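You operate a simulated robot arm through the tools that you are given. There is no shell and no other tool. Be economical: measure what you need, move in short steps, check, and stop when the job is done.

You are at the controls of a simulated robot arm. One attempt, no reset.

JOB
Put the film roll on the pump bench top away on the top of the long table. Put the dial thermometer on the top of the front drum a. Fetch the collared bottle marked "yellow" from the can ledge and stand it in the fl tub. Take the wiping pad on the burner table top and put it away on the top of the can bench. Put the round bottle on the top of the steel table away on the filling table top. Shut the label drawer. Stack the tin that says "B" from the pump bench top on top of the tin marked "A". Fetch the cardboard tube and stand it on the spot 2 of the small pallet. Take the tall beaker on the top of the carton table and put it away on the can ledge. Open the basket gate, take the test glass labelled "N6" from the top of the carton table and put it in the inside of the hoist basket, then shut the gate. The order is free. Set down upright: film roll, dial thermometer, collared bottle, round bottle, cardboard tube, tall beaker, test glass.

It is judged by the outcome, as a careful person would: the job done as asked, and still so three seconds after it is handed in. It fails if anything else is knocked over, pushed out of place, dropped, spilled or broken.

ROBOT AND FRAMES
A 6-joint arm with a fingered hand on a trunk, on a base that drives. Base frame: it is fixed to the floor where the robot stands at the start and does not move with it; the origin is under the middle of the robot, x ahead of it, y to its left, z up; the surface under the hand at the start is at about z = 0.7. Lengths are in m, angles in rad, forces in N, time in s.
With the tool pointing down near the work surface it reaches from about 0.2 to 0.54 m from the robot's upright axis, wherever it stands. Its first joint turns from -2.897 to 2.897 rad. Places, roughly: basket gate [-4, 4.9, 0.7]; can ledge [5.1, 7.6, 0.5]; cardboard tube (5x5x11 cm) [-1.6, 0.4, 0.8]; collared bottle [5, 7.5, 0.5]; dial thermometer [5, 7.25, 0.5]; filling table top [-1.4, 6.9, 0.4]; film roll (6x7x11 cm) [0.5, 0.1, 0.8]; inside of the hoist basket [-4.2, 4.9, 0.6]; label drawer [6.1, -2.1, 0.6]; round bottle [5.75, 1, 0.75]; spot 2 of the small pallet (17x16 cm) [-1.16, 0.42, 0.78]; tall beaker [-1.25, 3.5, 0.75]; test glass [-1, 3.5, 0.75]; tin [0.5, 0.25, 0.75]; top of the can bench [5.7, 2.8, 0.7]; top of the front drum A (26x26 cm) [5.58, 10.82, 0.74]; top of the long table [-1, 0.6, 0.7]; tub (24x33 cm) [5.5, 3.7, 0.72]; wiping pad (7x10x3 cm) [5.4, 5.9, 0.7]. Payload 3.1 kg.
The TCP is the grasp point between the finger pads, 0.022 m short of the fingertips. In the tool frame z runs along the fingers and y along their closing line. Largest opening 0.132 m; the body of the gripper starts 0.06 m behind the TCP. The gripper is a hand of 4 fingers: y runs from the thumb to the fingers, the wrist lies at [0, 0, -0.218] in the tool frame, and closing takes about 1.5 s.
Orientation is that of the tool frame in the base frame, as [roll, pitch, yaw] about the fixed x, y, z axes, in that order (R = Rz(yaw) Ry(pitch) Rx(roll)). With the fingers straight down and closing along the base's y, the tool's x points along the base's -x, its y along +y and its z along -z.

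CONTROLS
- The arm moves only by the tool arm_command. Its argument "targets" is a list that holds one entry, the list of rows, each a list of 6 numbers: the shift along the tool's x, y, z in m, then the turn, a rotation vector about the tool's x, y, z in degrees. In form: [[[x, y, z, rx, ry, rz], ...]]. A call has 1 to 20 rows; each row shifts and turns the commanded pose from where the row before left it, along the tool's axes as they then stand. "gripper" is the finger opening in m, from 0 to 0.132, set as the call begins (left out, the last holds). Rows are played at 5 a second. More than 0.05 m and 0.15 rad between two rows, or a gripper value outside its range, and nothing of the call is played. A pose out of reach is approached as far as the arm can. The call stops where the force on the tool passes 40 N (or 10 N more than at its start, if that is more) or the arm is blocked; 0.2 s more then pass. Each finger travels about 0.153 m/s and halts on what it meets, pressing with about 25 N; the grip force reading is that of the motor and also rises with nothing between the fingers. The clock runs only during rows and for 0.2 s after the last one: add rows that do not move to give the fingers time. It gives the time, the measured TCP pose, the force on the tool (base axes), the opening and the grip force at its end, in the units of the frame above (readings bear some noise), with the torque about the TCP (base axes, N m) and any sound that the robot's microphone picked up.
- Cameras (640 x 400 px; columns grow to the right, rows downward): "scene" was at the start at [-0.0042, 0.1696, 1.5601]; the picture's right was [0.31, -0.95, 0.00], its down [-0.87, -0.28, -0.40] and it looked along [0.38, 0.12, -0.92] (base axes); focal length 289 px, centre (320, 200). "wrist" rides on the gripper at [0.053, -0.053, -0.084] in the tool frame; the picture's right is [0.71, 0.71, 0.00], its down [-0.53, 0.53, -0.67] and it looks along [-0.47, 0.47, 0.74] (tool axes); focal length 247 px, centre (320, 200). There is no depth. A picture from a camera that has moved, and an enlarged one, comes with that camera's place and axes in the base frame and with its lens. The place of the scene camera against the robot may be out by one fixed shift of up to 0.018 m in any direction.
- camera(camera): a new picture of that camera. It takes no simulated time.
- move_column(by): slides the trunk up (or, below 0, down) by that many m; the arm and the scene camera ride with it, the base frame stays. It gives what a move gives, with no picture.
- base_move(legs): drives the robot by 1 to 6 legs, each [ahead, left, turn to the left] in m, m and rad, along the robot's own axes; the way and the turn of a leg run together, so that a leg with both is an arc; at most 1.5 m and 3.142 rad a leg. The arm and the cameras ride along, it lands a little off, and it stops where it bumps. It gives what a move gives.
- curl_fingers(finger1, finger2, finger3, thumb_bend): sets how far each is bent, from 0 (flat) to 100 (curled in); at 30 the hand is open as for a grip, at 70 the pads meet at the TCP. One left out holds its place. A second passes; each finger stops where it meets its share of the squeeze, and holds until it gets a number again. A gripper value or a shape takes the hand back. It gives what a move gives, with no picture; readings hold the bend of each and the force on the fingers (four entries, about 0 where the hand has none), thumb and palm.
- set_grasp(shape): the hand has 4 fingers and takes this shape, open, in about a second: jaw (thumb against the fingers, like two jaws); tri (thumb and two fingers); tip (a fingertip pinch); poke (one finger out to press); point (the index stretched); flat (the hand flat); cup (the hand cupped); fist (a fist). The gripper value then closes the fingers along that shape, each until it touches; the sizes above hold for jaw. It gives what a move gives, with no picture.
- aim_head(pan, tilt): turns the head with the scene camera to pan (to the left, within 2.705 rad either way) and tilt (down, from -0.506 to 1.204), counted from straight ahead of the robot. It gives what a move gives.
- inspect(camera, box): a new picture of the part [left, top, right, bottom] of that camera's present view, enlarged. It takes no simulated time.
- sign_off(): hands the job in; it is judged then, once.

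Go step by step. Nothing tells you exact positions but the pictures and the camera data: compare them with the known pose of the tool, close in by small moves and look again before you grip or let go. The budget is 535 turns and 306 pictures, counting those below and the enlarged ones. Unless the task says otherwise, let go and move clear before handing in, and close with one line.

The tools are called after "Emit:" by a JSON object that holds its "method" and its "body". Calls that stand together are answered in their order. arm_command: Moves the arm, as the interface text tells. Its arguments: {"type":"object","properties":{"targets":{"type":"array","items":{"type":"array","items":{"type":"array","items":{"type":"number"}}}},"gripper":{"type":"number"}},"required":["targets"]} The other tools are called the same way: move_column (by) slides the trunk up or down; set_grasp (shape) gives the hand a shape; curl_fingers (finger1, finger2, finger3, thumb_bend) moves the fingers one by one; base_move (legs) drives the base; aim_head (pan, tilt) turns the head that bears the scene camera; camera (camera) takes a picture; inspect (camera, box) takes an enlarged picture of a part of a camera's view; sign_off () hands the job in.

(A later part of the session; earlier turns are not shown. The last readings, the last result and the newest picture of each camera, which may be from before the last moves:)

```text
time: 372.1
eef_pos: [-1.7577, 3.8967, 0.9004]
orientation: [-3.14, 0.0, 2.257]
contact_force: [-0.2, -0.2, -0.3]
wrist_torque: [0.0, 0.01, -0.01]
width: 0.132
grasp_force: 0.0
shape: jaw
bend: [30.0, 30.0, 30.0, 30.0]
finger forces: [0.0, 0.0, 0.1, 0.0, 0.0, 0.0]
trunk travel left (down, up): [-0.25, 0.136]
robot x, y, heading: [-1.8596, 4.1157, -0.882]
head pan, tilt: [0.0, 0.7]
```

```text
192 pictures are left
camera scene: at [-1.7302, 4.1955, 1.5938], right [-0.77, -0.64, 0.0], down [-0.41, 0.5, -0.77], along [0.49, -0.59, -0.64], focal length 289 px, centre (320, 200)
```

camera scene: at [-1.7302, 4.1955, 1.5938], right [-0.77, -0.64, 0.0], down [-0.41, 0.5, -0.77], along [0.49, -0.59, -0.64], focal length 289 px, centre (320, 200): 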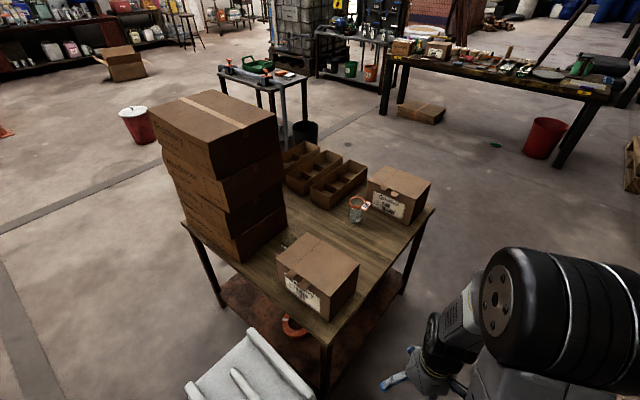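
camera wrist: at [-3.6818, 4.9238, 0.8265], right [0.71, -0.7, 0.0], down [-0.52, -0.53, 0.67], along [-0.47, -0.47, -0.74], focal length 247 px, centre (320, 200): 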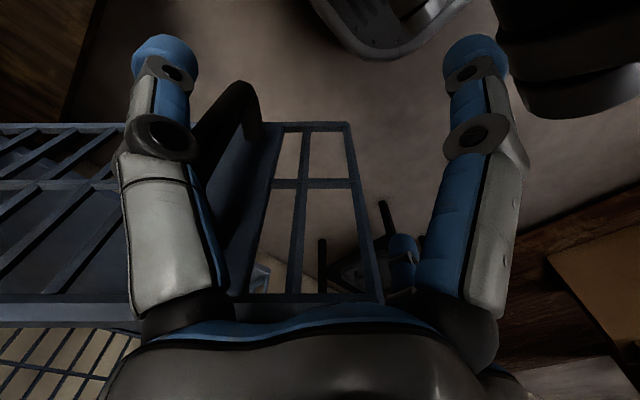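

Emit:
{"method": "inspect", "body": {"camera": "scene", "box": [250, 190, 380, 270]}}

Emit:
{"method": "base_move", "body": {"legs": [[-0.1, -0.1, 0]]}}

Emit:
{"method": "aim_head", "body": {"pan": 0.9, "tilt": 0.9}}

Emit:
{"method": "camera", "body": {"camera": "scene"}}

```text
4.92 times, centred on (315, 230) of scene
camera zoom: at [-1.7302, 4.1955, 1.5938], right [-0.77, -0.64, 0.0], down [-0.41, 0.5, -0.77], along [0.49, -0.59, -0.64], focal length 1421 px, centre (345, 52)
```

zoom: 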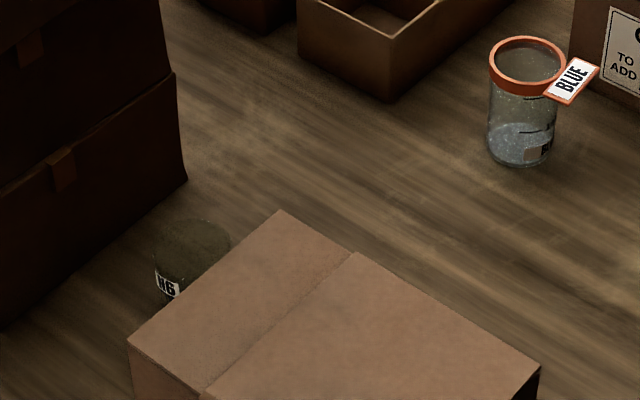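

```text
time: 373.5
eef_pos: [-1.8971, 3.9085, 0.9023]
orientation: [-3.141, 0.0, 2.256]
contact_force: [0.5, -0.1, -0.1]
wrist_torque: [0.0, -0.01, 0.02]
width: 0.132
grasp_force: 0.0
shape: jaw
bend: [30.0, 30.0, 30.0, 30.0]
finger forces: [0.0, 0.1, 0.0, 0.1, 0.0, 0.1]
trunk travel left (down, up): [-0.25, 0.136]
robot x, y, heading: [-1.9997, 4.1284, -0.881]
head pan, tilt: [0.0, 0.7]
```

```text
time: 374.7
eef_pos: [-1.8978, 3.9098, 0.9029]
orientation: [-3.14, 0.0, 2.255]
contact_force: [-0.1, 0.4, 0.6]
wrist_torque: [-0.01, -0.02, -0.01]
width: 0.1319
grasp_force: 0.0
shape: jaw
bend: [30.0, 30.0, 30.0, 30.0]
finger forces: [0.0, 0.0, 0.1, 0.0, 0.0, 0.0]
trunk travel left (down, up): [-0.25, 0.136]
robot x, y, heading: [-2.0013, 4.1284, -0.888]
head pan, tilt: [0.901, 0.901]
```

```text
190 pictures are left
camera scene: at [-1.8487, 4.2749, 1.5777], right [0.02, -1.0, 0.0], down [-0.78, -0.01, -0.62], along [0.62, 0.01, -0.78], focal length 289 px, centre (320, 200)
```

scene: 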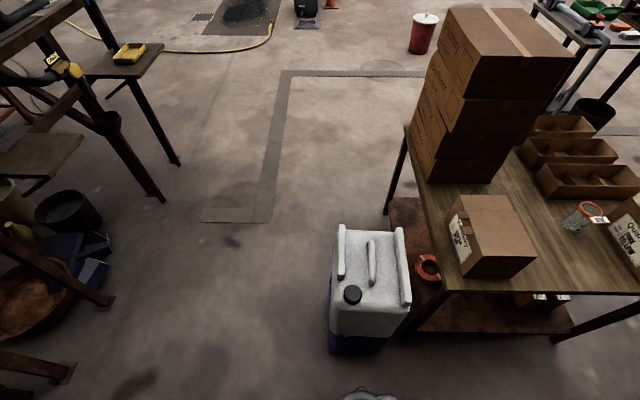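

The N6 glass stands between the tall carton stack and the small "…" box at about (-1.15, 3.69); the beaker ("BLUE") is at (-1.25, 3.37). The white can blocks the north-west, so I'll thread the gap to the north-east side with the base aligned to the gap.

Emit:
{"method": "base_move", "body": {"legs": [[0, 0, 1.52], [-0.02, 0.19, 0]]}}

Emit:
{"method": "aim_head", "body": {"pan": 0.0, "tilt": 0.8}}

Emit:
{"method": "camera", "body": {"camera": "scene"}}

```text
time: 380.0
eef_pos: [-1.9056, 4.3623, 0.903]
orientation: [-3.137, -0.002, -2.5]
contact_force: [-0.3, 0.2, -0.1]
wrist_torque: [0.02, -0.01, 0.03]
width: 0.1318
grasp_force: 0.0
shape: jaw
bend: [30.0, 30.0, 30.0, 30.0]
finger forces: [0.1, 0.0, 0.0, 0.0, 0.0, 0.0]
trunk travel left (down, up): [-0.25, 0.136]
robot x, y, heading: [-2.1282, 4.2717, 0.637]
head pan, tilt: [0.901, 0.901]
```

```text
time: 381.2
eef_pos: [-1.9051, 4.3633, 0.9013]
orientation: [-3.14, -0.001, -2.501]
contact_force: [-0.4, -0.7, 0.0]
wrist_torque: [0.03, 0.0, 0.0]
width: 0.1317
grasp_force: 0.0
shape: jaw
bend: [30.0, 30.0, 30.0, 30.0]
finger forces: [0.1, 0.0, 0.0, 0.1, 0.1, 0.1]
trunk travel left (down, up): [-0.25, 0.136]
robot x, y, heading: [-2.1321, 4.2685, 0.641]
head pan, tilt: [0.0, 0.799]
```

```text
189 pictures are left
camera scene: at [-2.2027, 4.4042, 1.5856], right [0.6, -0.8, 0.0], down [-0.57, -0.43, -0.7], along [0.56, 0.42, -0.72], focal length 289 px, centre (320, 200)
```

scene: 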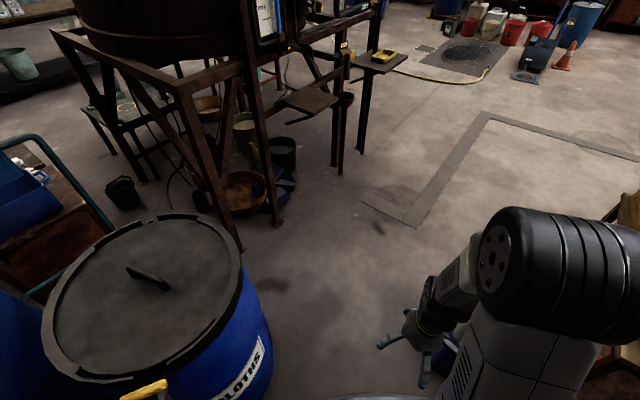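

Emit:
{"method": "base_move", "body": {"legs": [[0, -0.05, 0], [0.85, 0, 0]]}}

```text
time: 386.2
eef_pos: [-1.1868, 4.8356, 0.9016]
orientation: [-3.14, 0.001, -2.504]
contact_force: [0.4, 0.7, 0.1]
wrist_torque: [-0.01, -0.02, 0.03]
width: 0.1318
grasp_force: 0.0
shape: jaw
bend: [30.0, 30.0, 30.0, 30.0]
finger forces: [0.1, 0.0, 0.0, 0.1, 0.0, 0.1]
trunk travel left (down, up): [-0.25, 0.136]
robot x, y, heading: [-1.4103, 4.7423, 0.639]
head pan, tilt: [0.0, 0.799]
```

Through the gap. Move east, then face south to look at the table from the north.

Emit:
{"method": "base_move", "body": {"legs": [[0.5, -0.37, 0], [0, 0, -2.21]]}}

Emit:
{"method": "aim_head", "body": {"pan": -0.3, "tilt": 0.8}}

Emit:
{"method": "camera", "body": {"camera": "scene"}}

```text
time: 395.1
eef_pos: [-0.857, 4.5071, 0.9025]
orientation: [-3.14, -0.001, 1.541]
contact_force: [-0.6, 0.0, -0.1]
wrist_torque: [0.0, 0.03, 0.02]
width: 0.1321
grasp_force: 0.0
shape: jaw
bend: [30.0, 30.0, 30.0, 30.0]
finger forces: [0.0, 0.0, 0.0, 0.0, 0.1, 0.1]
trunk travel left (down, up): [-0.25, 0.136]
robot x, y, heading: [-0.7883, 4.7437, -1.599]
head pan, tilt: [0.0, 0.799]
```

```text
time: 395.9
eef_pos: [-0.8565, 4.507, 0.9017]
orientation: [-3.141, 0.0, 1.54]
contact_force: [-0.3, -0.1, -0.6]
wrist_torque: [-0.01, -0.01, -0.01]
width: 0.1322
grasp_force: 0.0
shape: jaw
bend: [30.0, 30.0, 30.0, 30.0]
finger forces: [0.0, 0.1, 0.0, 0.1, 0.0, 0.0]
trunk travel left (down, up): [-0.25, 0.136]
robot x, y, heading: [-0.7923, 4.7412, -1.598]
head pan, tilt: [-0.3, 0.799]
```

```text
188 pictures are left
camera scene: at [-0.6668, 4.7241, 1.5856], right [-0.95, 0.32, 0.0], down [0.23, 0.68, -0.7], along [-0.22, -0.66, -0.72], focal length 289 px, centre (320, 200)
```

scene: 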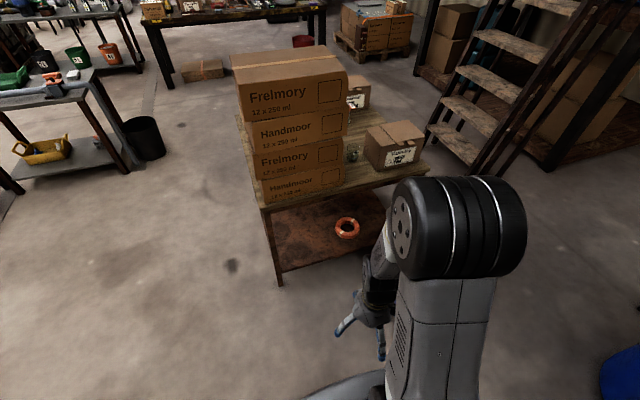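

Emit:
{"method": "base_move", "body": {"legs": [[0.27, -0.14, 0.027]]}}

Emit:
{"method": "aim_head", "body": {"pan": -0.2, "tilt": 1.1}}

Emit:
{"method": "camera", "body": {"camera": "scene"}}

Emit:
{"method": "camera", "body": {"camera": "wrist"}}

```text
time: 397.9
eef_pos: [-0.9946, 4.235, 0.9011]
orientation: [-3.14, 0.001, 1.568]
contact_force: [-0.3, -0.5, 0.1]
wrist_torque: [0.01, -0.02, -0.02]
width: 0.1321
grasp_force: 0.0
shape: jaw
bend: [30.0, 30.0, 30.0, 30.0]
finger forces: [0.0, 0.0, 0.1, 0.0, 0.1, 0.1]
trunk travel left (down, up): [-0.25, 0.136]
robot x, y, heading: [-0.936, 4.4715, -1.571]
head pan, tilt: [-0.3, 0.799]
```

```text
time: 398.7
eef_pos: [-0.9929, 4.2353, 0.9029]
orientation: [-3.138, 0.002, 1.568]
contact_force: [0.4, -0.5, -0.4]
wrist_torque: [-0.01, 0.02, -0.04]
width: 0.1316
grasp_force: 0.0
shape: jaw
bend: [30.0, 30.0, 30.0, 30.0]
finger forces: [0.1, 0.0, 0.0, 0.0, 0.1, 0.0]
trunk travel left (down, up): [-0.25, 0.136]
robot x, y, heading: [-0.9364, 4.4706, -1.573]
head pan, tilt: [-0.201, 1.1]
```

```text
187 pictures are left
camera scene: at [-0.798, 4.4734, 1.5639], right [-0.98, 0.2, 0.0], down [0.18, 0.87, -0.45], along [-0.09, -0.45, -0.89], focal length 289 px, centre (320, 200)
```

scene: 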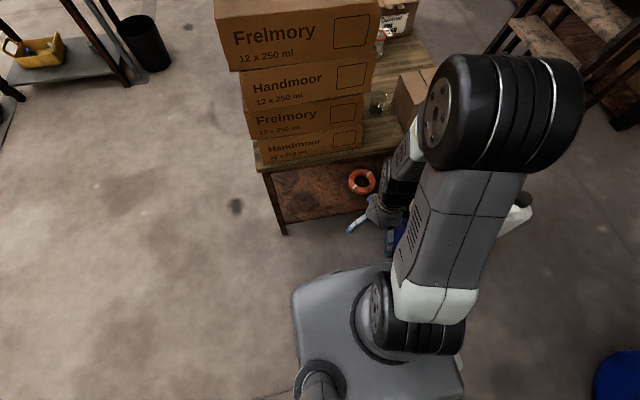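

```text
186 pictures are left
camera wrist: at [-1.0457, 4.2899, 0.9851], right [0.71, 0.7, 0.0], down [0.53, -0.53, 0.67], along [0.47, -0.47, -0.74], focal length 247 px, centre (320, 200)
```

wrist: 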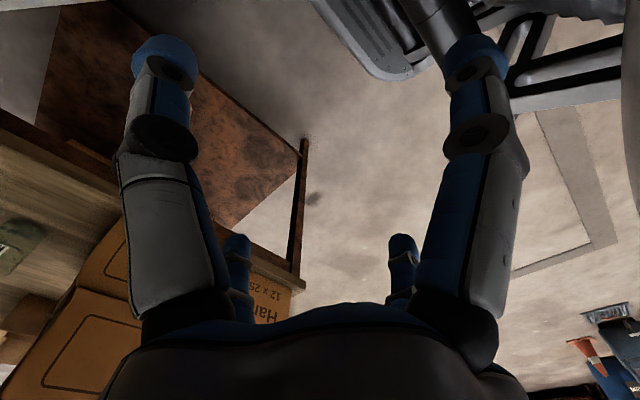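

Emit:
{"method": "arm_command", "body": {"targets": [[[0, 0.048, 0, 0, 0, 0], [0, 0.048, 0, 0, 0, 0], [0, 0.048, 0, 0, 0, 0], [0, 0.048, -0.02, 0, 0, 0], [0, 0.048, -0.02, 0, 0, 0], [0, 0.048, -0.02, 0, 0, 0]]]}}

Emit:
{"method": "aim_head", "body": {"pan": -0.6, "tilt": 1.1}}

Emit:
{"method": "camera", "body": {"camera": "scene"}}

```text
refused: row 4 steps farther than a row can; nothing moved
```

```text
time: 399.6
eef_pos: [-0.9936, 4.2355, 0.9023]
orientation: [-3.139, 0.0, 1.567]
contact_force: [0.3, 0.0, -0.2]
wrist_torque: [-0.01, 0.01, -0.01]
width: 0.1319
grasp_force: 0.0
shape: jaw
bend: [30.0, 30.0, 30.0, 30.0]
finger forces: [0.1, 0.1, 0.0, 0.0, 0.0, 0.1]
trunk travel left (down, up): [-0.25, 0.136]
robot x, y, heading: [-0.9375, 4.4733, -1.572]
head pan, tilt: [-0.6, 1.1]
```

```text
185 pictures are left
camera scene: at [-0.821, 4.4832, 1.5638], right [-0.83, 0.56, 0.0], down [0.5, 0.74, -0.45], along [-0.26, -0.37, -0.89], focal length 289 px, centre (320, 200)
```

scene: 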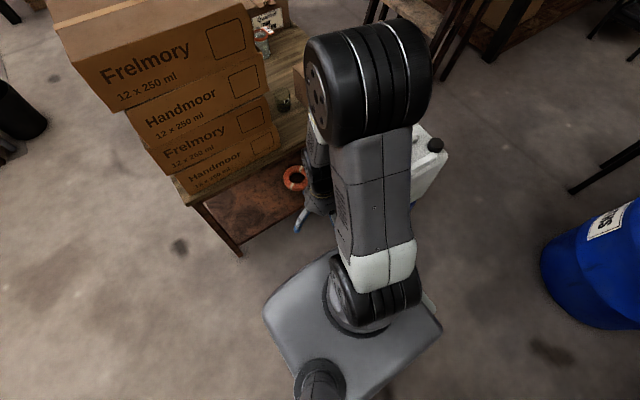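

The can's east edge is ≈-1.30, so I have room to stand at (-0.93, 4.23). I'll first turn and tilt the hand so the wrist leans north-west, away from the tall carton stack.

Emit:
{"method": "arm_command", "body": {"targets": [[[0, 0, -0.02, 0, 0, 7], [0, 0, -0.02, 0, 0, 7], [0, 0, -0.02, 0, 0, 7], [0, 0, -0.02, 0, 0, 7], [0, 0, -0.02, 0, 0, 7], [0, 0, 0, -7.7, 0, 0], [0, 0, 0, -7.7, 0, 0], [0, 0, 0, -7.7, 0, 0]]]}}

Emit:
{"method": "move_column", "body": {"by": 0.06}}

```text
time: 401.4
eef_pos: [-0.995, 4.2356, 1.0024]
orientation: [2.736, 0.002, 0.955]
contact_force: [-0.5, 0.3, -0.4]
wrist_torque: [-0.01, 0.02, 0.02]
width: 0.1319
grasp_force: 0.0
shape: jaw
bend: [30.0, 30.0, 30.0, 30.0]
finger forces: [0.0, 0.1, 0.0, 0.0, 0.0, 0.0]
trunk travel left (down, up): [-0.25, 0.136]
robot x, y, heading: [-0.9316, 4.4705, -1.573]
head pan, tilt: [-0.6, 1.1]
```

```text
time: 402.4
eef_pos: [-0.9935, 4.2355, 1.0633]
orientation: [2.74, 0.001, 0.957]
contact_force: [0.6, -0.9, -0.7]
wrist_torque: [0.0, -0.02, 0.02]
width: 0.1319
grasp_force: 0.0
shape: jaw
bend: [30.0, 30.0, 30.0, 30.0]
finger forces: [0.0, 0.0, 0.0, 0.0, 0.0, 0.1]
trunk travel left (down, up): [-0.31, 0.076]
robot x, y, heading: [-0.9326, 4.4696, -1.567]
head pan, tilt: [-0.6, 1.1]
```

Emit:
{"method": "arm_command", "body": {"targets": [[[-0.0245, -0.032, -0.0136, 0, 0, 0], [-0.0245, -0.032, -0.0136, 0, 0, 0], [-0.0245, -0.032, -0.0136, 0, 0, 0], [-0.0245, -0.032, -0.0136, 0, 0, 0]]]}}

Emit:
{"method": "base_move", "body": {"legs": [[0.23, 0, 0]]}}

Emit:
{"method": "camera", "body": {"camera": "wrist"}}

Emit:
{"method": "aim_head", "body": {"pan": -0.1, "tilt": 0.9}}

Emit:
{"method": "camera", "body": {"camera": "scene"}}

```text
time: 403.4
eef_pos: [-1.1658, 4.2363, 1.0645]
orientation: [2.738, 0.0, 0.956]
contact_force: [-0.1, 0.1, 0.0]
wrist_torque: [0.03, -0.03, -0.01]
width: 0.1319
grasp_force: 0.0
shape: jaw
bend: [30.0, 30.0, 30.0, 30.0]
finger forces: [0.0, 0.1, 0.0, 0.1, 0.0, 0.1]
trunk travel left (down, up): [-0.31, 0.076]
robot x, y, heading: [-0.9357, 4.4725, -1.567]
head pan, tilt: [-0.6, 1.1]
```

```text
time: 405.1
eef_pos: [-1.164, 4.0027, 1.064]
orientation: [2.739, 0.001, 0.961]
contact_force: [0.4, 0.7, 0.0]
wrist_torque: [0.05, 0.02, 0.02]
width: 0.1319
grasp_force: 0.1
shape: jaw
bend: [30.0, 30.0, 30.0, 30.0]
finger forces: [0.0, 0.0, 0.0, 0.0, 0.0, 0.1]
trunk travel left (down, up): [-0.31, 0.076]
robot x, y, heading: [-0.9332, 4.2382, -1.564]
head pan, tilt: [-0.6, 1.1]
```

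```text
184 pictures are left
camera wrist: at [-1.1997, 4.0931, 1.1191], right [0.94, 0.21, 0.28], down [-0.12, -0.56, 0.82], along [0.33, -0.8, -0.5], focal length 247 px, centre (320, 200)
```

wrist: 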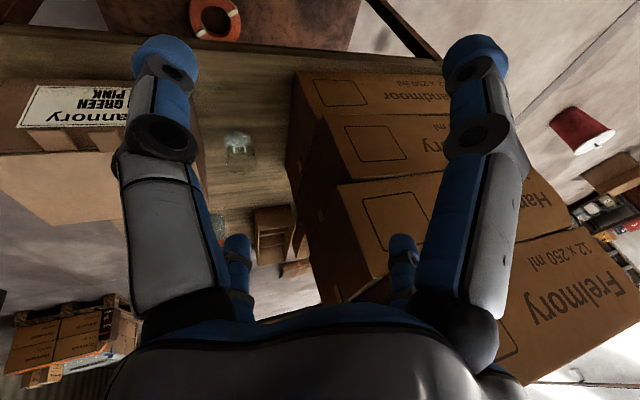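

```text
time: 406.1
eef_pos: [-1.1638, 4.0022, 1.0641]
orientation: [2.741, 0.001, 0.962]
contact_force: [0.8, -0.5, -0.1]
wrist_torque: [0.0, 0.02, -0.01]
width: 0.1319
grasp_force: 0.1
shape: jaw
bend: [30.0, 30.0, 30.0, 30.0]
finger forces: [0.0, 0.0, 0.0, 0.0, 0.1, 0.0]
trunk travel left (down, up): [-0.31, 0.076]
robot x, y, heading: [-0.9297, 4.2408, -1.57]
head pan, tilt: [-0.099, 0.901]
```

```text
183 pictures are left
camera scene: at [-0.7923, 4.2292, 1.6379], right [-1.0, 0.09, 0.0], down [0.07, 0.78, -0.62], along [-0.06, -0.62, -0.78], focal length 289 px, centre (320, 200)
```

scene: 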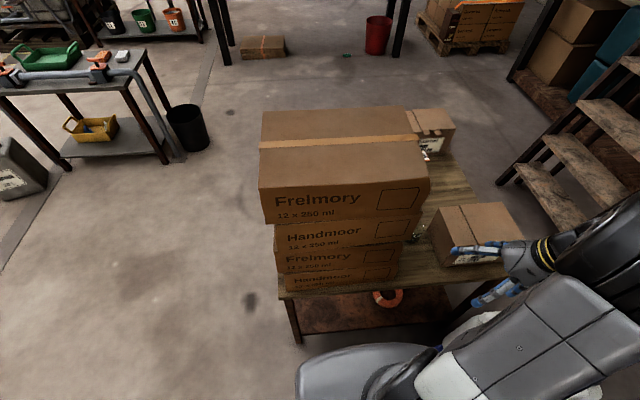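

Emit:
{"method": "arm_command", "body": {"targets": [[[-0.0294, 0.0113, 0.023, 0, 0, 0], [-0.0294, 0.0113, 0.023, 0, 0, 0], [-0.0294, 0.0113, 0.023, 0, 0, 0], [-0.0294, 0.0113, 0.023, 0, 0, 0], [-0.0294, 0.0113, 0.023, 0, 0, 0], [-0.0294, 0.0113, 0.023, 0, 0, 0], [-0.0294, 0.0113, 0.023, 0, 0, 0], [-0.0294, 0.0113, 0.023, 0, 0, 0], [0, 0, 0, 0, 0, 0]]]}}

Emit:
{"method": "camera", "body": {"camera": "wrist"}}

Emit:
{"method": "camera", "body": {"camera": "scene"}}

```text
time: 408.1
eef_pos: [-1.1704, 3.7223, 0.9323]
orientation: [2.741, 0.001, 0.962]
contact_force: [-0.6, -0.3, -0.1]
wrist_torque: [0.01, 0.0, -0.01]
width: 0.132
grasp_force: 0.1
shape: jaw
bend: [30.0, 30.0, 30.0, 30.0]
finger forces: [0.0, 0.0, 0.0, 0.0, 0.0, 0.1]
trunk travel left (down, up): [-0.31, 0.076]
robot x, y, heading: [-0.9317, 4.2405, -1.563]
head pan, tilt: [-0.099, 0.901]
```

```text
182 pictures are left
camera wrist: at [-1.2065, 3.8139, 0.9867], right [0.94, 0.21, 0.28], down [-0.12, -0.56, 0.82], along [0.32, -0.8, -0.5], focal length 247 px, centre (320, 200)
```

wrist: 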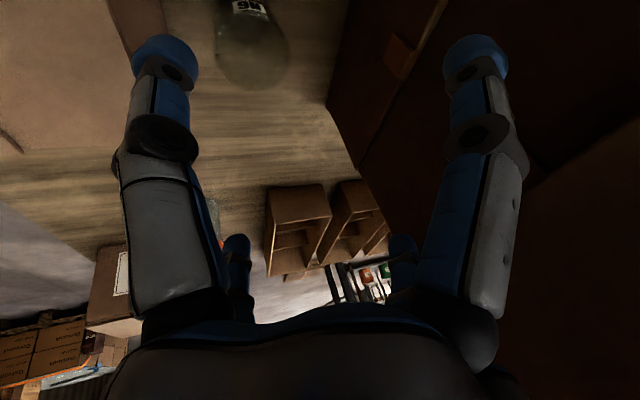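

```text
181 pictures are left
camera scene: at [-0.792, 4.2301, 1.638], right [-1.0, 0.09, 0.0], down [0.07, 0.78, -0.62], along [-0.06, -0.62, -0.78], focal length 289 px, centre (320, 200)
```

scene: 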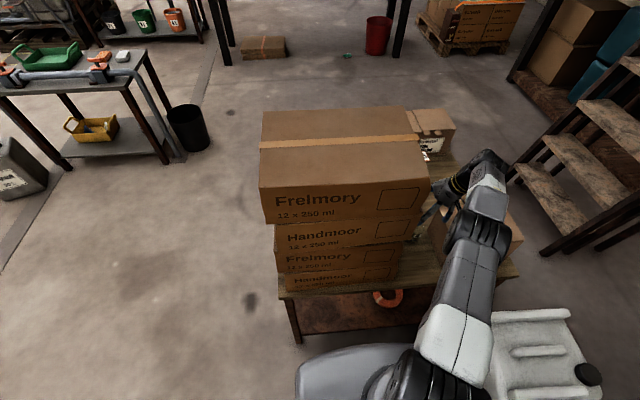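

The arm clears the stack. N6 rim centre at ≈(-1.18, 3.718). Lowering vertically in two stages.

Emit:
{"method": "arm_command", "body": {"targets": [[[-0.0018, -0.0137, 0.0293, 0, 0, 0], [-0.0018, -0.0137, 0.0293, 0, 0, 0], [-0.0018, -0.0137, 0.0293, 0, 0, 0], [0, 0, 0, 0, 0, 0]]]}}

Emit:
{"method": "camera", "body": {"camera": "wrist"}}

```text
time: 409.1
eef_pos: [-1.1664, 3.7414, 0.8357]
orientation: [2.743, 0.001, 0.961]
contact_force: [-0.4, -0.2, 0.2]
wrist_torque: [-0.03, 0.0, 0.0]
width: 0.1319
grasp_force: 0.0
shape: jaw
bend: [30.0, 30.0, 30.0, 30.0]
finger forces: [0.1, 0.2, 0.0, 0.1, 0.0, 0.0]
out of reach, approached as far as the arm can: row 1, 2, 3
trunk travel left (down, up): [-0.31, 0.076]
robot x, y, heading: [-0.9338, 4.2391, -1.563]
head pan, tilt: [-0.099, 0.901]
```

```text
180 pictures are left
camera wrist: at [-1.2022, 3.8324, 0.8921], right [0.94, 0.21, 0.28], down [-0.12, -0.56, 0.82], along [0.32, -0.8, -0.5], focal length 247 px, centre (320, 200)
```

wrist: 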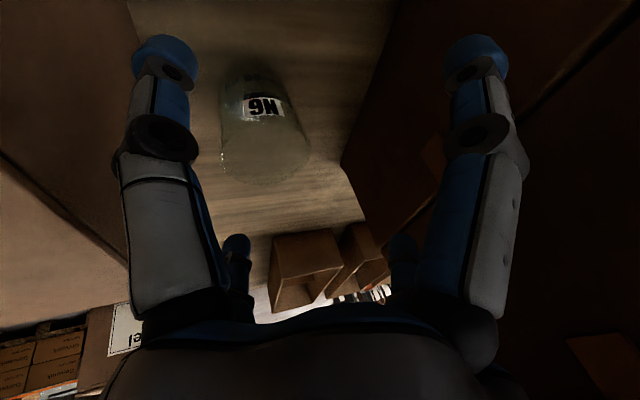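

Trunk height limits reach. I'll raise the hand, lower the trunk by 0.12, and retry.

Emit:
{"method": "arm_command", "body": {"targets": [[[0, 0.013, -0.0307, 0, 0, 0], [0, 0.013, -0.0307, 0, 0, 0], [0, 0.013, -0.0307, 0, 0, 0]]]}}

Emit:
{"method": "move_column", "body": {"by": -0.12}}

Emit:
{"method": "camera", "body": {"camera": "wrist"}}

```text
time: 409.9
eef_pos: [-1.1634, 3.7411, 0.9372]
orientation: [2.74, 0.0, 0.962]
contact_force: [0.8, 0.0, -0.2]
wrist_torque: [0.0, 0.0, -0.03]
width: 0.1319
grasp_force: 0.1
shape: jaw
bend: [30.0, 30.0, 30.0, 30.0]
finger forces: [0.0, 0.0, 0.1, 0.0, 0.0, 0.1]
trunk travel left (down, up): [-0.31, 0.076]
robot x, y, heading: [-0.9309, 4.2413, -1.562]
head pan, tilt: [-0.099, 0.901]
```

```text
time: 411.4
eef_pos: [-1.1652, 3.7424, 0.8171]
orientation: [2.74, 0.002, 0.961]
contact_force: [-0.3, -0.2, -0.4]
wrist_torque: [0.01, 0.01, -0.02]
width: 0.1319
grasp_force: 0.1
shape: jaw
bend: [30.0, 30.0, 30.0, 30.0]
finger forces: [0.0, 0.0, 0.0, 0.1, 0.0, 0.0]
trunk travel left (down, up): [-0.19, 0.196]
robot x, y, heading: [-0.9282, 4.2391, -1.566]
head pan, tilt: [-0.099, 0.901]
```

```text
179 pictures are left
camera wrist: at [-1.2012, 3.8328, 0.8722], right [0.94, 0.21, 0.28], down [-0.12, -0.56, 0.82], along [0.33, -0.8, -0.5], focal length 247 px, centre (320, 200)
```

wrist: 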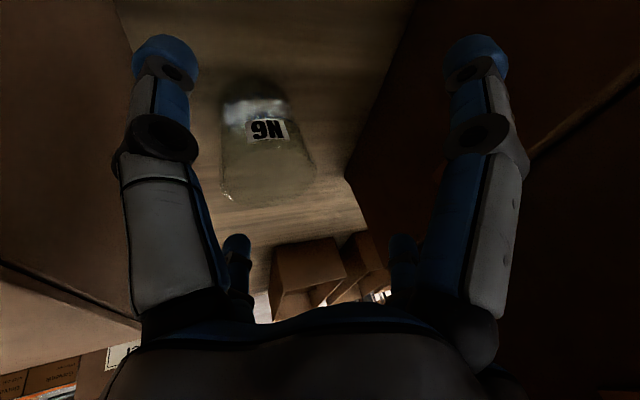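

Emit:
{"method": "arm_command", "body": {"targets": [[[-0.0258, 0, 0, 0, 0, 0], [0, 0, 0, 0, 0, 0]]]}}

Emit:
{"method": "camera", "body": {"camera": "wrist"}}

```text
time: 412.0
eef_pos: [-1.1752, 3.7259, 0.817]
orientation: [2.74, 0.001, 0.961]
contact_force: [0.3, -0.4, -0.6]
wrist_torque: [0.0, -0.01, -0.01]
width: 0.132
grasp_force: 0.0
shape: jaw
bend: [30.0, 30.0, 30.0, 30.0]
finger forces: [0.1, 0.1, 0.0, 0.0, 0.1, 0.0]
out of reach, approached as far as the arm can: row 1
trunk travel left (down, up): [-0.19, 0.196]
robot x, y, heading: [-0.9345, 4.2411, -1.565]
head pan, tilt: [-0.099, 0.901]
```

```text
178 pictures are left
camera wrist: at [-1.2119, 3.8165, 0.8728], right [0.94, 0.21, 0.28], down [-0.12, -0.56, 0.82], along [0.33, -0.8, -0.5], focal length 247 px, centre (320, 200)
```

wrist: 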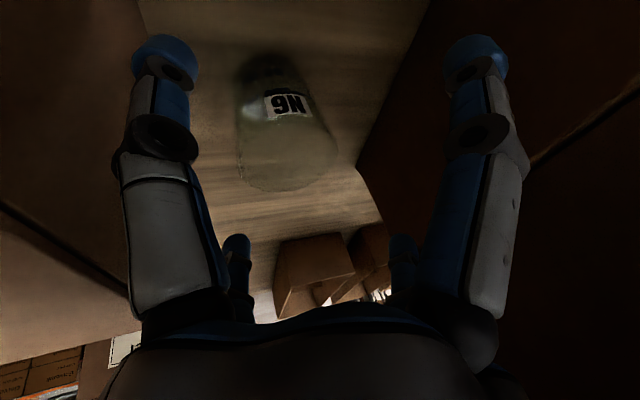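

Within 8 mm of centre. I'll descend purely with the trunk.

Emit:
{"method": "move_column", "body": {"by": -0.03}}

Emit:
{"method": "camera", "body": {"camera": "wrist"}}

```text
time: 412.7
eef_pos: [-1.1752, 3.7257, 0.7875]
orientation: [2.741, 0.001, 0.963]
contact_force: [-0.1, -0.2, 1.0]
wrist_torque: [-0.01, 0.03, -0.01]
width: 0.1323
grasp_force: 0.1
shape: jaw
bend: [30.0, 30.0, 30.0, 30.0]
finger forces: [0.1, 0.1, 0.0, 0.1, 0.1, 0.0]
trunk travel left (down, up): [-0.16, 0.226]
robot x, y, heading: [-0.9331, 4.2408, -1.564]
head pan, tilt: [-0.099, 0.901]
```

```text
177 pictures are left
camera wrist: at [-1.212, 3.8164, 0.8428], right [0.94, 0.21, 0.28], down [-0.12, -0.56, 0.82], along [0.33, -0.8, -0.5], focal length 247 px, centre (320, 200)
```

wrist: 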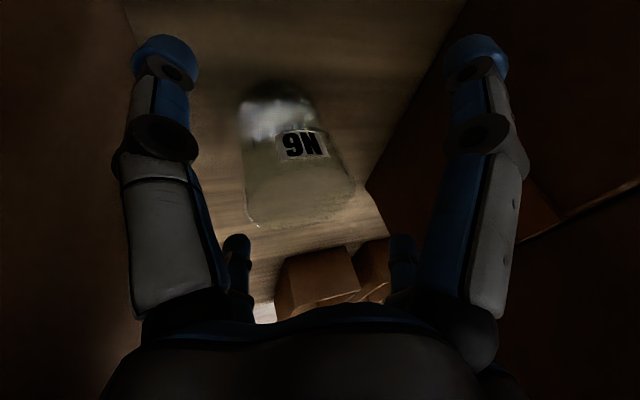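

Emit:
{"method": "move_column", "body": {"by": -0.022}}

Emit:
{"method": "arm_command", "body": {"targets": [[[0, 0, 0, 0, 0, 0], [0, 0, 0, 0, 0, 0], [0, 0, 0, 0, 0, 0], [0, 0, 0, 0, 0, 0], [0, 0, 0, 0, 0, 0], [0, 0, 0, 0, 0, 0], [0, 0, 0, 0, 0, 0]]], "gripper": 0.0}}

Emit:
{"method": "camera", "body": {"camera": "wrist"}}

```text
time: 413.4
eef_pos: [-1.1756, 3.7253, 0.7662]
orientation: [2.74, 0.001, 0.963]
contact_force: [0.3, 0.4, -0.5]
wrist_torque: [0.03, -0.03, 0.0]
width: 0.1321
grasp_force: 0.0
shape: jaw
bend: [30.0, 30.0, 30.0, 30.0]
finger forces: [0.1, 0.1, 0.1, 0.0, 0.1, 0.0]
trunk travel left (down, up): [-0.138, 0.248]
robot x, y, heading: [-0.9321, 4.2383, -1.565]
head pan, tilt: [-0.099, 0.901]
```

```text
time: 415.0
eef_pos: [-1.1754, 3.7257, 0.7664]
orientation: [2.741, 0.001, 0.961]
contact_force: [-1.0, -0.2, 1.8]
wrist_torque: [0.02, 0.07, 0.0]
width: 0.0527
grasp_force: 24.9
shape: jaw
bend: [44.0, 42.0, 42.0, 70.0]
finger forces: [22.3, 21.2, 22.9, 0.1, 22.3, 0.0]
trunk travel left (down, up): [-0.138, 0.248]
robot x, y, heading: [-0.9335, 4.2389, -1.566]
head pan, tilt: [-0.099, 0.901]
```

```text
176 pictures are left
camera wrist: at [-1.2121, 3.8165, 0.8211], right [0.94, 0.21, 0.28], down [-0.12, -0.56, 0.82], along [0.32, -0.8, -0.5], focal length 247 px, centre (320, 200)
```

wrist: 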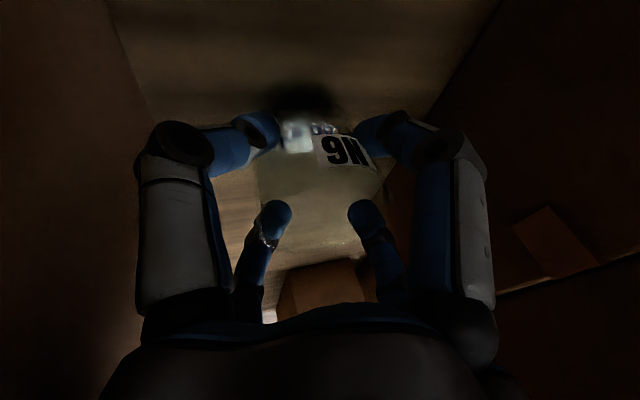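

Glass N6 is gripped. Lift straight up with the trunk.

Emit:
{"method": "move_column", "body": {"by": 0.2}}

Emit:
{"method": "camera", "body": {"camera": "wrist"}}

Emit:
{"method": "camera", "body": {"camera": "scene"}}

```text
time: 417.2
eef_pos: [-1.1755, 3.7256, 0.9656]
orientation: [2.741, -0.001, 0.961]
contact_force: [0.1, -0.3, -1.2]
wrist_torque: [0.03, -0.01, 0.0]
width: 0.0524
grasp_force: 24.6
shape: jaw
bend: [44.0, 42.0, 42.0, 70.0]
finger forces: [22.5, 21.0, 22.8, 0.0, 21.1, 0.0]
trunk travel left (down, up): [-0.338, 0.048]
robot x, y, heading: [-0.9317, 4.2402, -1.567]
head pan, tilt: [-0.099, 0.901]
```

```text
175 pictures are left
camera wrist: at [-1.2121, 3.8163, 1.0209], right [0.94, 0.21, 0.28], down [-0.12, -0.56, 0.82], along [0.33, -0.8, -0.5], focal length 247 px, centre (320, 200)
```

wrist: 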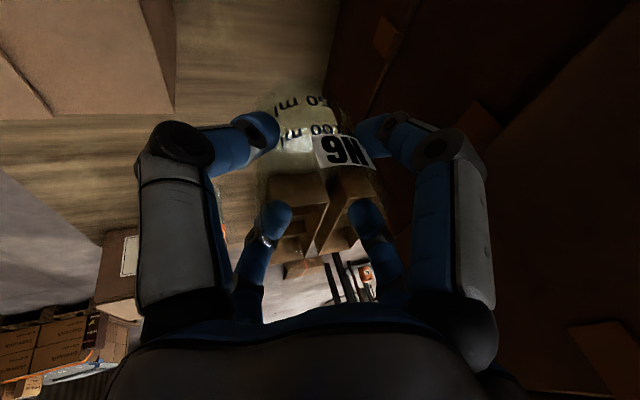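

```text
174 pictures are left
camera scene: at [-0.7922, 4.229, 1.6667], right [-1.0, 0.09, 0.0], down [0.07, 0.78, -0.62], along [-0.06, -0.62, -0.78], focal length 289 px, centre (320, 200)
```

scene: 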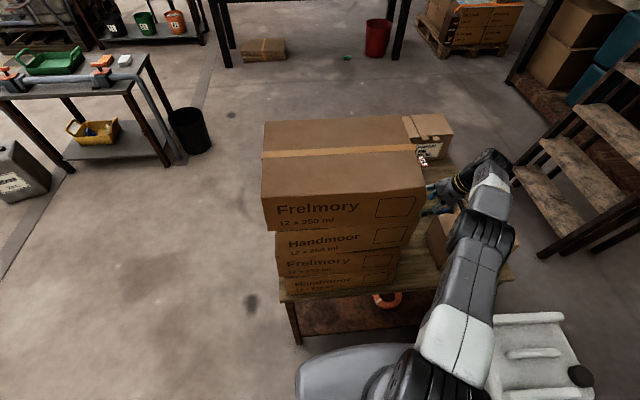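

Held upright. Back away north, pull the arm in, then thread back through the gap toward the basket.

Emit:
{"method": "base_move", "body": {"legs": [[-0.5, 0, 0]]}}

Emit:
{"method": "arm_command", "body": {"targets": [[[0.0315, -0.0176, -0.0153, 0, 0, 0], [0.0315, -0.0176, -0.0153, 0, 0, 0], [0.0315, -0.0176, -0.0153, 0, 0, 0], [0.0315, -0.0176, -0.0153, 0, 0, 0], [0.0315, -0.0176, -0.0153, 0, 0, 0], [0.0315, -0.0176, -0.0153, 0, 0, 0], [0.0315, -0.0176, -0.0153, 0, 0, 0]]]}}

Emit:
{"method": "base_move", "body": {"legs": [[0, -0.48, 0], [0, 0, -0.935]]}}

Emit:
{"method": "camera", "body": {"camera": "wrist"}}

```text
time: 420.1
eef_pos: [-1.18, 4.2234, 0.9656]
orientation: [2.74, 0.003, 0.957]
contact_force: [-0.2, -0.3, -1.0]
wrist_torque: [0.02, -0.02, 0.01]
width: 0.0524
grasp_force: 25.1
shape: jaw
bend: [44.0, 42.0, 42.0, 70.0]
finger forces: [22.4, 21.0, 22.8, 0.0, 21.1, 0.0]
trunk travel left (down, up): [-0.338, 0.048]
robot x, y, heading: [-0.9314, 4.7361, -1.57]
head pan, tilt: [-0.099, 0.901]
```

```text
time: 421.7
eef_pos: [-1.1789, 4.4916, 1.0176]
orientation: [2.739, 0.001, 0.958]
contact_force: [-0.8, -0.4, -0.5]
wrist_torque: [0.0, 0.03, -0.01]
width: 0.0524
grasp_force: 24.9
shape: jaw
bend: [79.0, 42.0, 42.0, 70.0]
finger forces: [22.3, 20.8, 22.7, 0.0, 21.1, 0.0]
trunk travel left (down, up): [-0.338, 0.048]
robot x, y, heading: [-0.9352, 4.7358, -1.567]
head pan, tilt: [-0.099, 0.901]
```

```text
time: 426.9
eef_pos: [-1.7565, 4.7835, 1.0187]
orientation: [2.741, 0.003, 0.036]
contact_force: [0.2, 0.2, -0.5]
wrist_torque: [-0.02, -0.02, -0.04]
width: 0.0524
grasp_force: 25.4
shape: jaw
bend: [79.0, 42.0, 42.0, 70.0]
finger forces: [22.2, 20.9, 22.9, 0.1, 21.1, 0.0]
trunk travel left (down, up): [-0.338, 0.048]
robot x, y, heading: [-1.4175, 4.7334, -2.49]
head pan, tilt: [-0.099, 0.901]
```

```text
173 pictures are left
camera wrist: at [-1.7056, 4.8672, 1.0728], right [0.73, -0.63, 0.28], down [-0.52, -0.24, 0.82], along [-0.45, -0.74, -0.5], focal length 247 px, centre (320, 200)
```

wrist: 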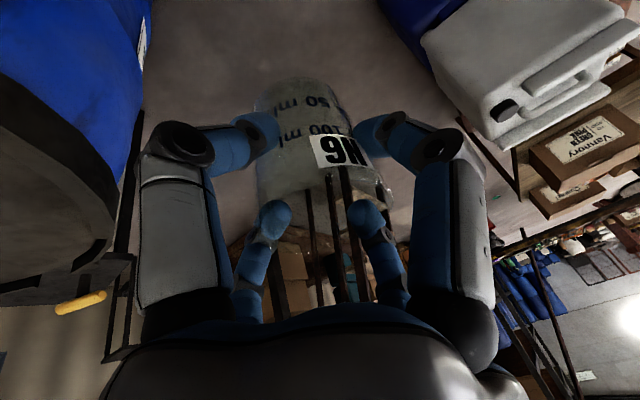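

Emit:
{"method": "base_move", "body": {"legs": [[0.86, 0, -0.01], [0, 0, -0.64], [1.1, 0.12, 0]]}}

Emit:
{"method": "aim_head", "body": {"pan": -0.3, "tilt": 0.6}}

Emit:
{"method": "camera", "body": {"camera": "scene"}}

```text
time: 438.5
eef_pos: [-3.4484, 4.3556, 1.0174]
orientation: [2.74, 0.0, -0.624]
contact_force: [-0.3, 0.1, -0.7]
wrist_torque: [-0.02, 0.02, -0.04]
width: 0.0524
grasp_force: 24.7
shape: jaw
bend: [79.0, 80.0, 42.0, 70.0]
finger forces: [22.2, 20.7, 22.7, 0.1, 21.2, 0.0]
trunk travel left (down, up): [-0.338, 0.048]
robot x, y, heading: [-3.2091, 4.1085, 3.13]
head pan, tilt: [-0.099, 0.901]
```

```text
time: 439.3
eef_pos: [-3.4499, 4.3565, 1.0186]
orientation: [2.74, 0.002, -0.623]
contact_force: [0.3, -0.1, -0.9]
wrist_torque: [-0.02, -0.02, 0.0]
width: 0.0524
grasp_force: 24.9
shape: jaw
bend: [79.0, 80.0, 42.0, 70.0]
finger forces: [22.1, 20.8, 22.7, 0.0, 21.2, 0.1]
trunk travel left (down, up): [-0.338, 0.048]
robot x, y, heading: [-3.2042, 4.1092, 3.135]
head pan, tilt: [-0.3, 0.6]
```

```text
172 pictures are left
camera scene: at [-3.2326, 3.9909, 1.6911], right [0.3, 0.95, 0.0], down [0.54, -0.17, -0.82], along [-0.79, 0.25, -0.57], focal length 289 px, centre (320, 200)
```

scene: 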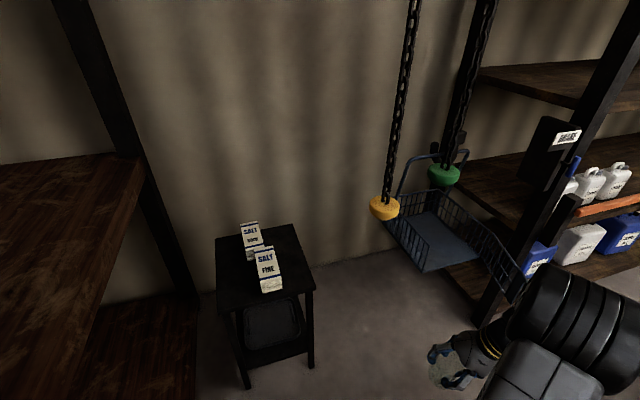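

Gate is still open. Move north to the basket axis and close in, with the hand well above the open gate.

Emit:
{"method": "base_move", "body": {"legs": [[0, -0.7, 0], [0.34, 0, 0]]}}

Emit:
{"method": "aim_head", "body": {"pan": 0.0, "tilt": 0.85}}

Emit:
{"method": "camera", "body": {"camera": "scene"}}

Emit:
{"method": "camera", "body": {"camera": "wrist"}}

```text
time: 445.0
eef_pos: [-3.7882, 5.0513, 1.0171]
orientation: [2.74, 0.0, -0.617]
contact_force: [0.8, 0.3, -0.4]
wrist_torque: [0.01, -0.04, -0.02]
width: 0.0523
grasp_force: 24.6
shape: jaw
bend: [79.0, 80.0, 42.0, 70.0]
finger forces: [22.2, 20.8, 22.7, 0.0, 21.2, 0.0]
trunk travel left (down, up): [-0.338, 0.048]
robot x, y, heading: [-3.5465, 4.8053, 3.139]
head pan, tilt: [-0.3, 0.6]
```

```text
time: 445.8
eef_pos: [-3.7885, 5.0517, 1.0171]
orientation: [2.74, 0.002, -0.619]
contact_force: [-0.2, 0.2, -1.1]
wrist_torque: [-0.02, -0.02, -0.03]
width: 0.0526
grasp_force: 24.6
shape: jaw
bend: [79.0, 80.0, 42.0, 70.0]
finger forces: [22.2, 20.7, 22.8, 0.0, 21.3, 0.1]
trunk travel left (down, up): [-0.338, 0.048]
robot x, y, heading: [-3.5432, 4.8026, 3.14]
head pan, tilt: [0.0, 0.85]
```

```text
171 pictures are left
camera scene: at [-3.5629, 4.6608, 1.6704], right [0.0, 1.0, 0.0], down [0.75, 0.0, -0.66], along [-0.66, 0.0, -0.75], focal length 289 px, centre (320, 200)
```

scene: 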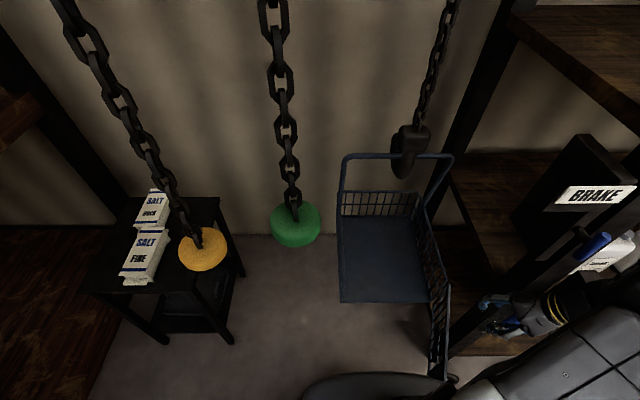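

```text
170 pictures are left
camera wrist: at [-3.6965, 5.0879, 1.0728], right [0.2, -0.94, 0.28], down [-0.56, 0.12, 0.82], along [-0.81, -0.32, -0.5], focal length 247 px, centre (320, 200)
```

wrist: 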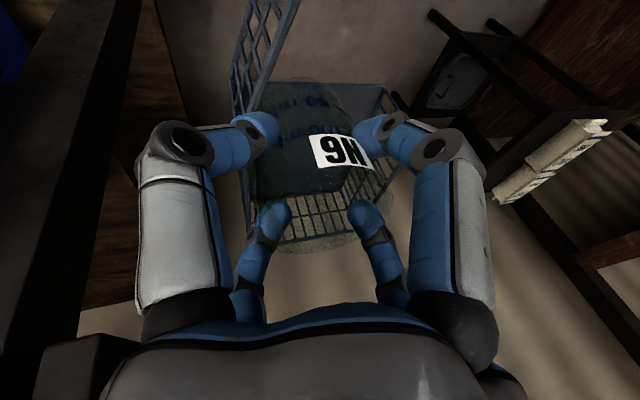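

Emit:
{"method": "arm_command", "body": {"targets": [[[-0.0207, 0.0293, 0.0283, 0, 0, 0], [-0.0207, 0.0293, 0.0283, 0, 0, 0], [-0.0207, 0.0293, 0.0283, 0, 0, 0], [-0.0207, 0.0293, 0.0283, 0, 0, 0], [-0.0207, 0.0293, 0.0283, 0, 0, 0], [-0.0207, 0.0293, 0.0283, 0, 0, 0], [-0.0207, 0.0293, 0.0283, 0, 0, 0], [-0.0207, 0.0293, 0.0283, 0, 0, 0]]]}}

Emit:
{"method": "camera", "body": {"camera": "scene"}}

Emit:
{"method": "camera", "body": {"camera": "wrist"}}

```text
time: 447.6
eef_pos: [-4.0988, 4.901, 0.8993]
orientation: [2.742, -0.002, -0.621]
contact_force: [-0.2, -0.3, -0.6]
wrist_torque: [0.03, 0.0, 0.0]
width: 0.0521
grasp_force: 25.1
shape: jaw
bend: [79.0, 80.0, 42.0, 70.0]
finger forces: [22.2, 20.7, 22.8, 0.0, 21.2, 0.0]
trunk travel left (down, up): [-0.338, 0.048]
robot x, y, heading: [-3.541, 4.8043, 3.141]
head pan, tilt: [0.0, 0.85]
```

```text
169 pictures are left
camera scene: at [-3.5647, 4.6601, 1.6702], right [0.0, 1.0, 0.0], down [0.75, 0.0, -0.66], along [-0.66, 0.0, -0.75], focal length 289 px, centre (320, 200)
```

scene: 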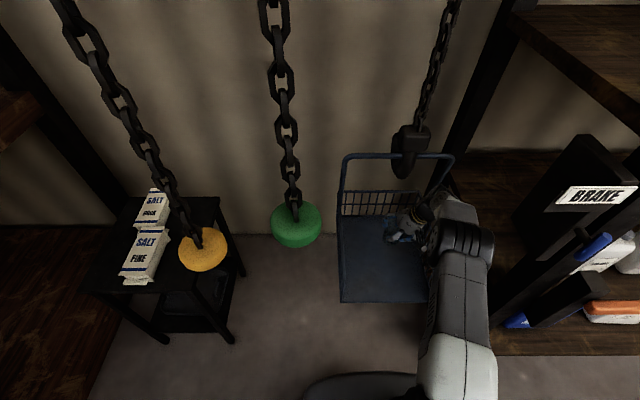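

```text
168 pictures are left
camera wrist: at [-4.0084, 4.9368, 0.955], right [0.2, -0.94, 0.28], down [-0.56, 0.12, 0.82], along [-0.81, -0.32, -0.5], focal length 247 px, centre (320, 200)
```

wrist: 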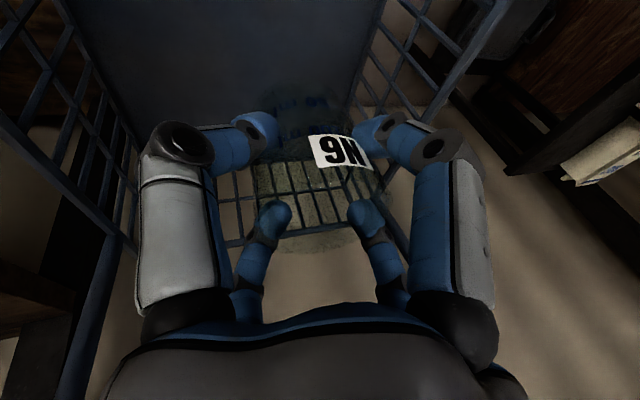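

Emit:
{"method": "move_column", "body": {"by": -0.19}}

Emit:
{"method": "camera", "body": {"camera": "wrist"}}

```text
time: 449.6
eef_pos: [-4.0999, 4.9006, 0.7102]
orientation: [2.741, 0.001, -0.618]
contact_force: [0.3, -0.2, -1.4]
wrist_torque: [-0.02, -0.03, 0.0]
width: 0.052
grasp_force: 25.5
shape: jaw
bend: [79.0, 80.0, 42.0, 70.0]
finger forces: [22.1, 20.7, 22.8, 0.0, 21.2, 0.0]
trunk travel left (down, up): [-0.148, 0.238]
robot x, y, heading: [-3.5438, 4.8074, 3.138]
head pan, tilt: [0.0, 0.85]
```

```text
167 pictures are left
camera wrist: at [-4.0078, 4.9376, 0.7661], right [0.2, -0.94, 0.28], down [-0.56, 0.12, 0.82], along [-0.81, -0.32, -0.5], focal length 247 px, centre (320, 200)
```

wrist: 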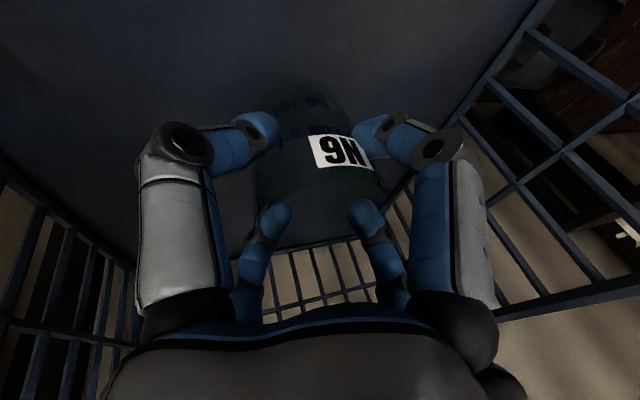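

Lower in small trunk steps until contact.

Emit:
{"method": "move_column", "body": {"by": -0.025}}

Emit:
{"method": "move_column", "body": {"by": -0.01}}

```text
time: 450.4
eef_pos: [-4.0995, 4.9012, 0.6856]
orientation: [2.74, 0.002, -0.617]
contact_force: [0.6, -1.0, 2.9]
wrist_torque: [0.04, -0.04, 0.0]
width: 0.0523
grasp_force: 25.3
shape: jaw
bend: [79.0, 80.0, 42.0, 70.0]
finger forces: [22.6, 21.7, 23.1, 0.0, 22.8, 0.1]
trunk travel left (down, up): [-0.123, 0.263]
robot x, y, heading: [-3.545, 4.8034, 3.142]
head pan, tilt: [0.0, 0.85]
```

```text
time: 451.1
eef_pos: [-4.1019, 4.9006, 0.6839]
orientation: [2.732, 0.014, -0.621]
contact_force: [4.4, -1.4, 20.8]
wrist_torque: [0.29, -0.45, -0.15]
width: 0.054
grasp_force: 24.8
shape: jaw
bend: [80.0, 42.0, 42.0, 68.0]
finger forces: [26.1, 23.0, 24.9, 0.1, 30.7, 0.1]
trunk travel left (down, up): [-0.113, 0.273]
robot x, y, heading: [-3.544, 4.8061, 3.136]
head pan, tilt: [0.0, 0.85]
stopped: the force on the tool passed its limit at 41 N (the readings are from after the stop); the commanded pose is now the measured one
```

Emit:
{"method": "move_column", "body": {"by": 0.003}}

Emit:
{"method": "arm_command", "body": {"targets": [[[0, 0, 0, 0, 0, 0], [0, 0, 0, 0, 0, 0], [0, 0, 0, 0, 0, 0], [0, 0, 0, 0, 0, 0], [0, 0, 0, 0, 0, 0]]], "gripper": 0.11}}

Emit:
{"method": "camera", "body": {"camera": "wrist"}}

```text
time: 451.6
eef_pos: [-4.1021, 4.9011, 0.6844]
orientation: [2.735, 0.013, -0.62]
contact_force: [1.1, -1.4, 13.2]
wrist_torque: [0.19, -0.18, -0.03]
width: 0.0536
grasp_force: 25.2
shape: jaw
bend: [80.0, 42.0, 42.0, 69.0]
finger forces: [25.2, 21.5, 26.1, 0.1, 28.1, 0.1]
trunk travel left (down, up): [-0.116, 0.27]
robot x, y, heading: [-3.5412, 4.8039, 3.138]
head pan, tilt: [0.0, 0.85]
```

```text
time: 452.8
eef_pos: [-4.1022, 4.9008, 0.6822]
orientation: [2.734, 0.01, -0.619]
contact_force: [-0.4, -0.2, 0.4]
wrist_torque: [0.01, 0.0, 0.0]
width: 0.1099
grasp_force: 0.1
shape: jaw
bend: [25.0, 25.0, 25.0, 42.0]
finger forces: [0.0, 0.0, 0.0, 0.0, 0.0, 0.0]
trunk travel left (down, up): [-0.116, 0.27]
robot x, y, heading: [-3.5421, 4.8042, 3.14]
head pan, tilt: [0.0, 0.85]
```

```text
166 pictures are left
camera wrist: at [-4.0105, 4.9372, 0.7372], right [0.2, -0.94, 0.27], down [-0.55, 0.12, 0.83], along [-0.81, -0.32, -0.49], focal length 247 px, centre (320, 200)
```

wrist: 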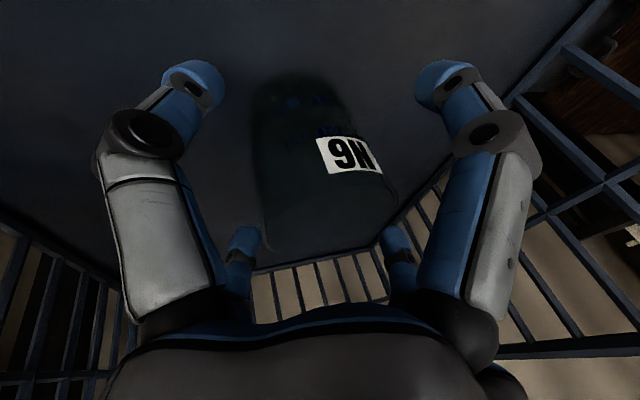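

Emit:
{"method": "move_column", "body": {"by": 0.22}}

Emit:
{"method": "camera", "body": {"camera": "wrist"}}

```text
time: 455.1
eef_pos: [-4.1015, 4.8999, 0.9028]
orientation: [2.735, 0.009, -0.618]
contact_force: [0.0, 0.9, 0.4]
wrist_torque: [0.03, 0.02, 0.0]
width: 0.1098
grasp_force: 0.1
shape: jaw
bend: [25.0, 25.0, 25.0, 42.0]
finger forces: [0.0, 0.1, 0.0, 0.1, 0.0, 0.1]
trunk travel left (down, up): [-0.336, 0.05]
robot x, y, heading: [-3.5439, 4.8024, 3.138]
head pan, tilt: [0.0, 0.85]
```

```text
165 pictures are left
camera wrist: at [-4.0105, 4.9372, 0.9574], right [0.2, -0.94, 0.27], down [-0.55, 0.12, 0.83], along [-0.81, -0.32, -0.49], focal length 247 px, centre (320, 200)
```

wrist: 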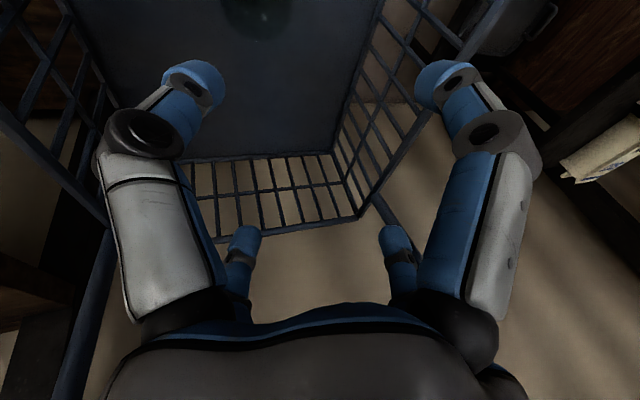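

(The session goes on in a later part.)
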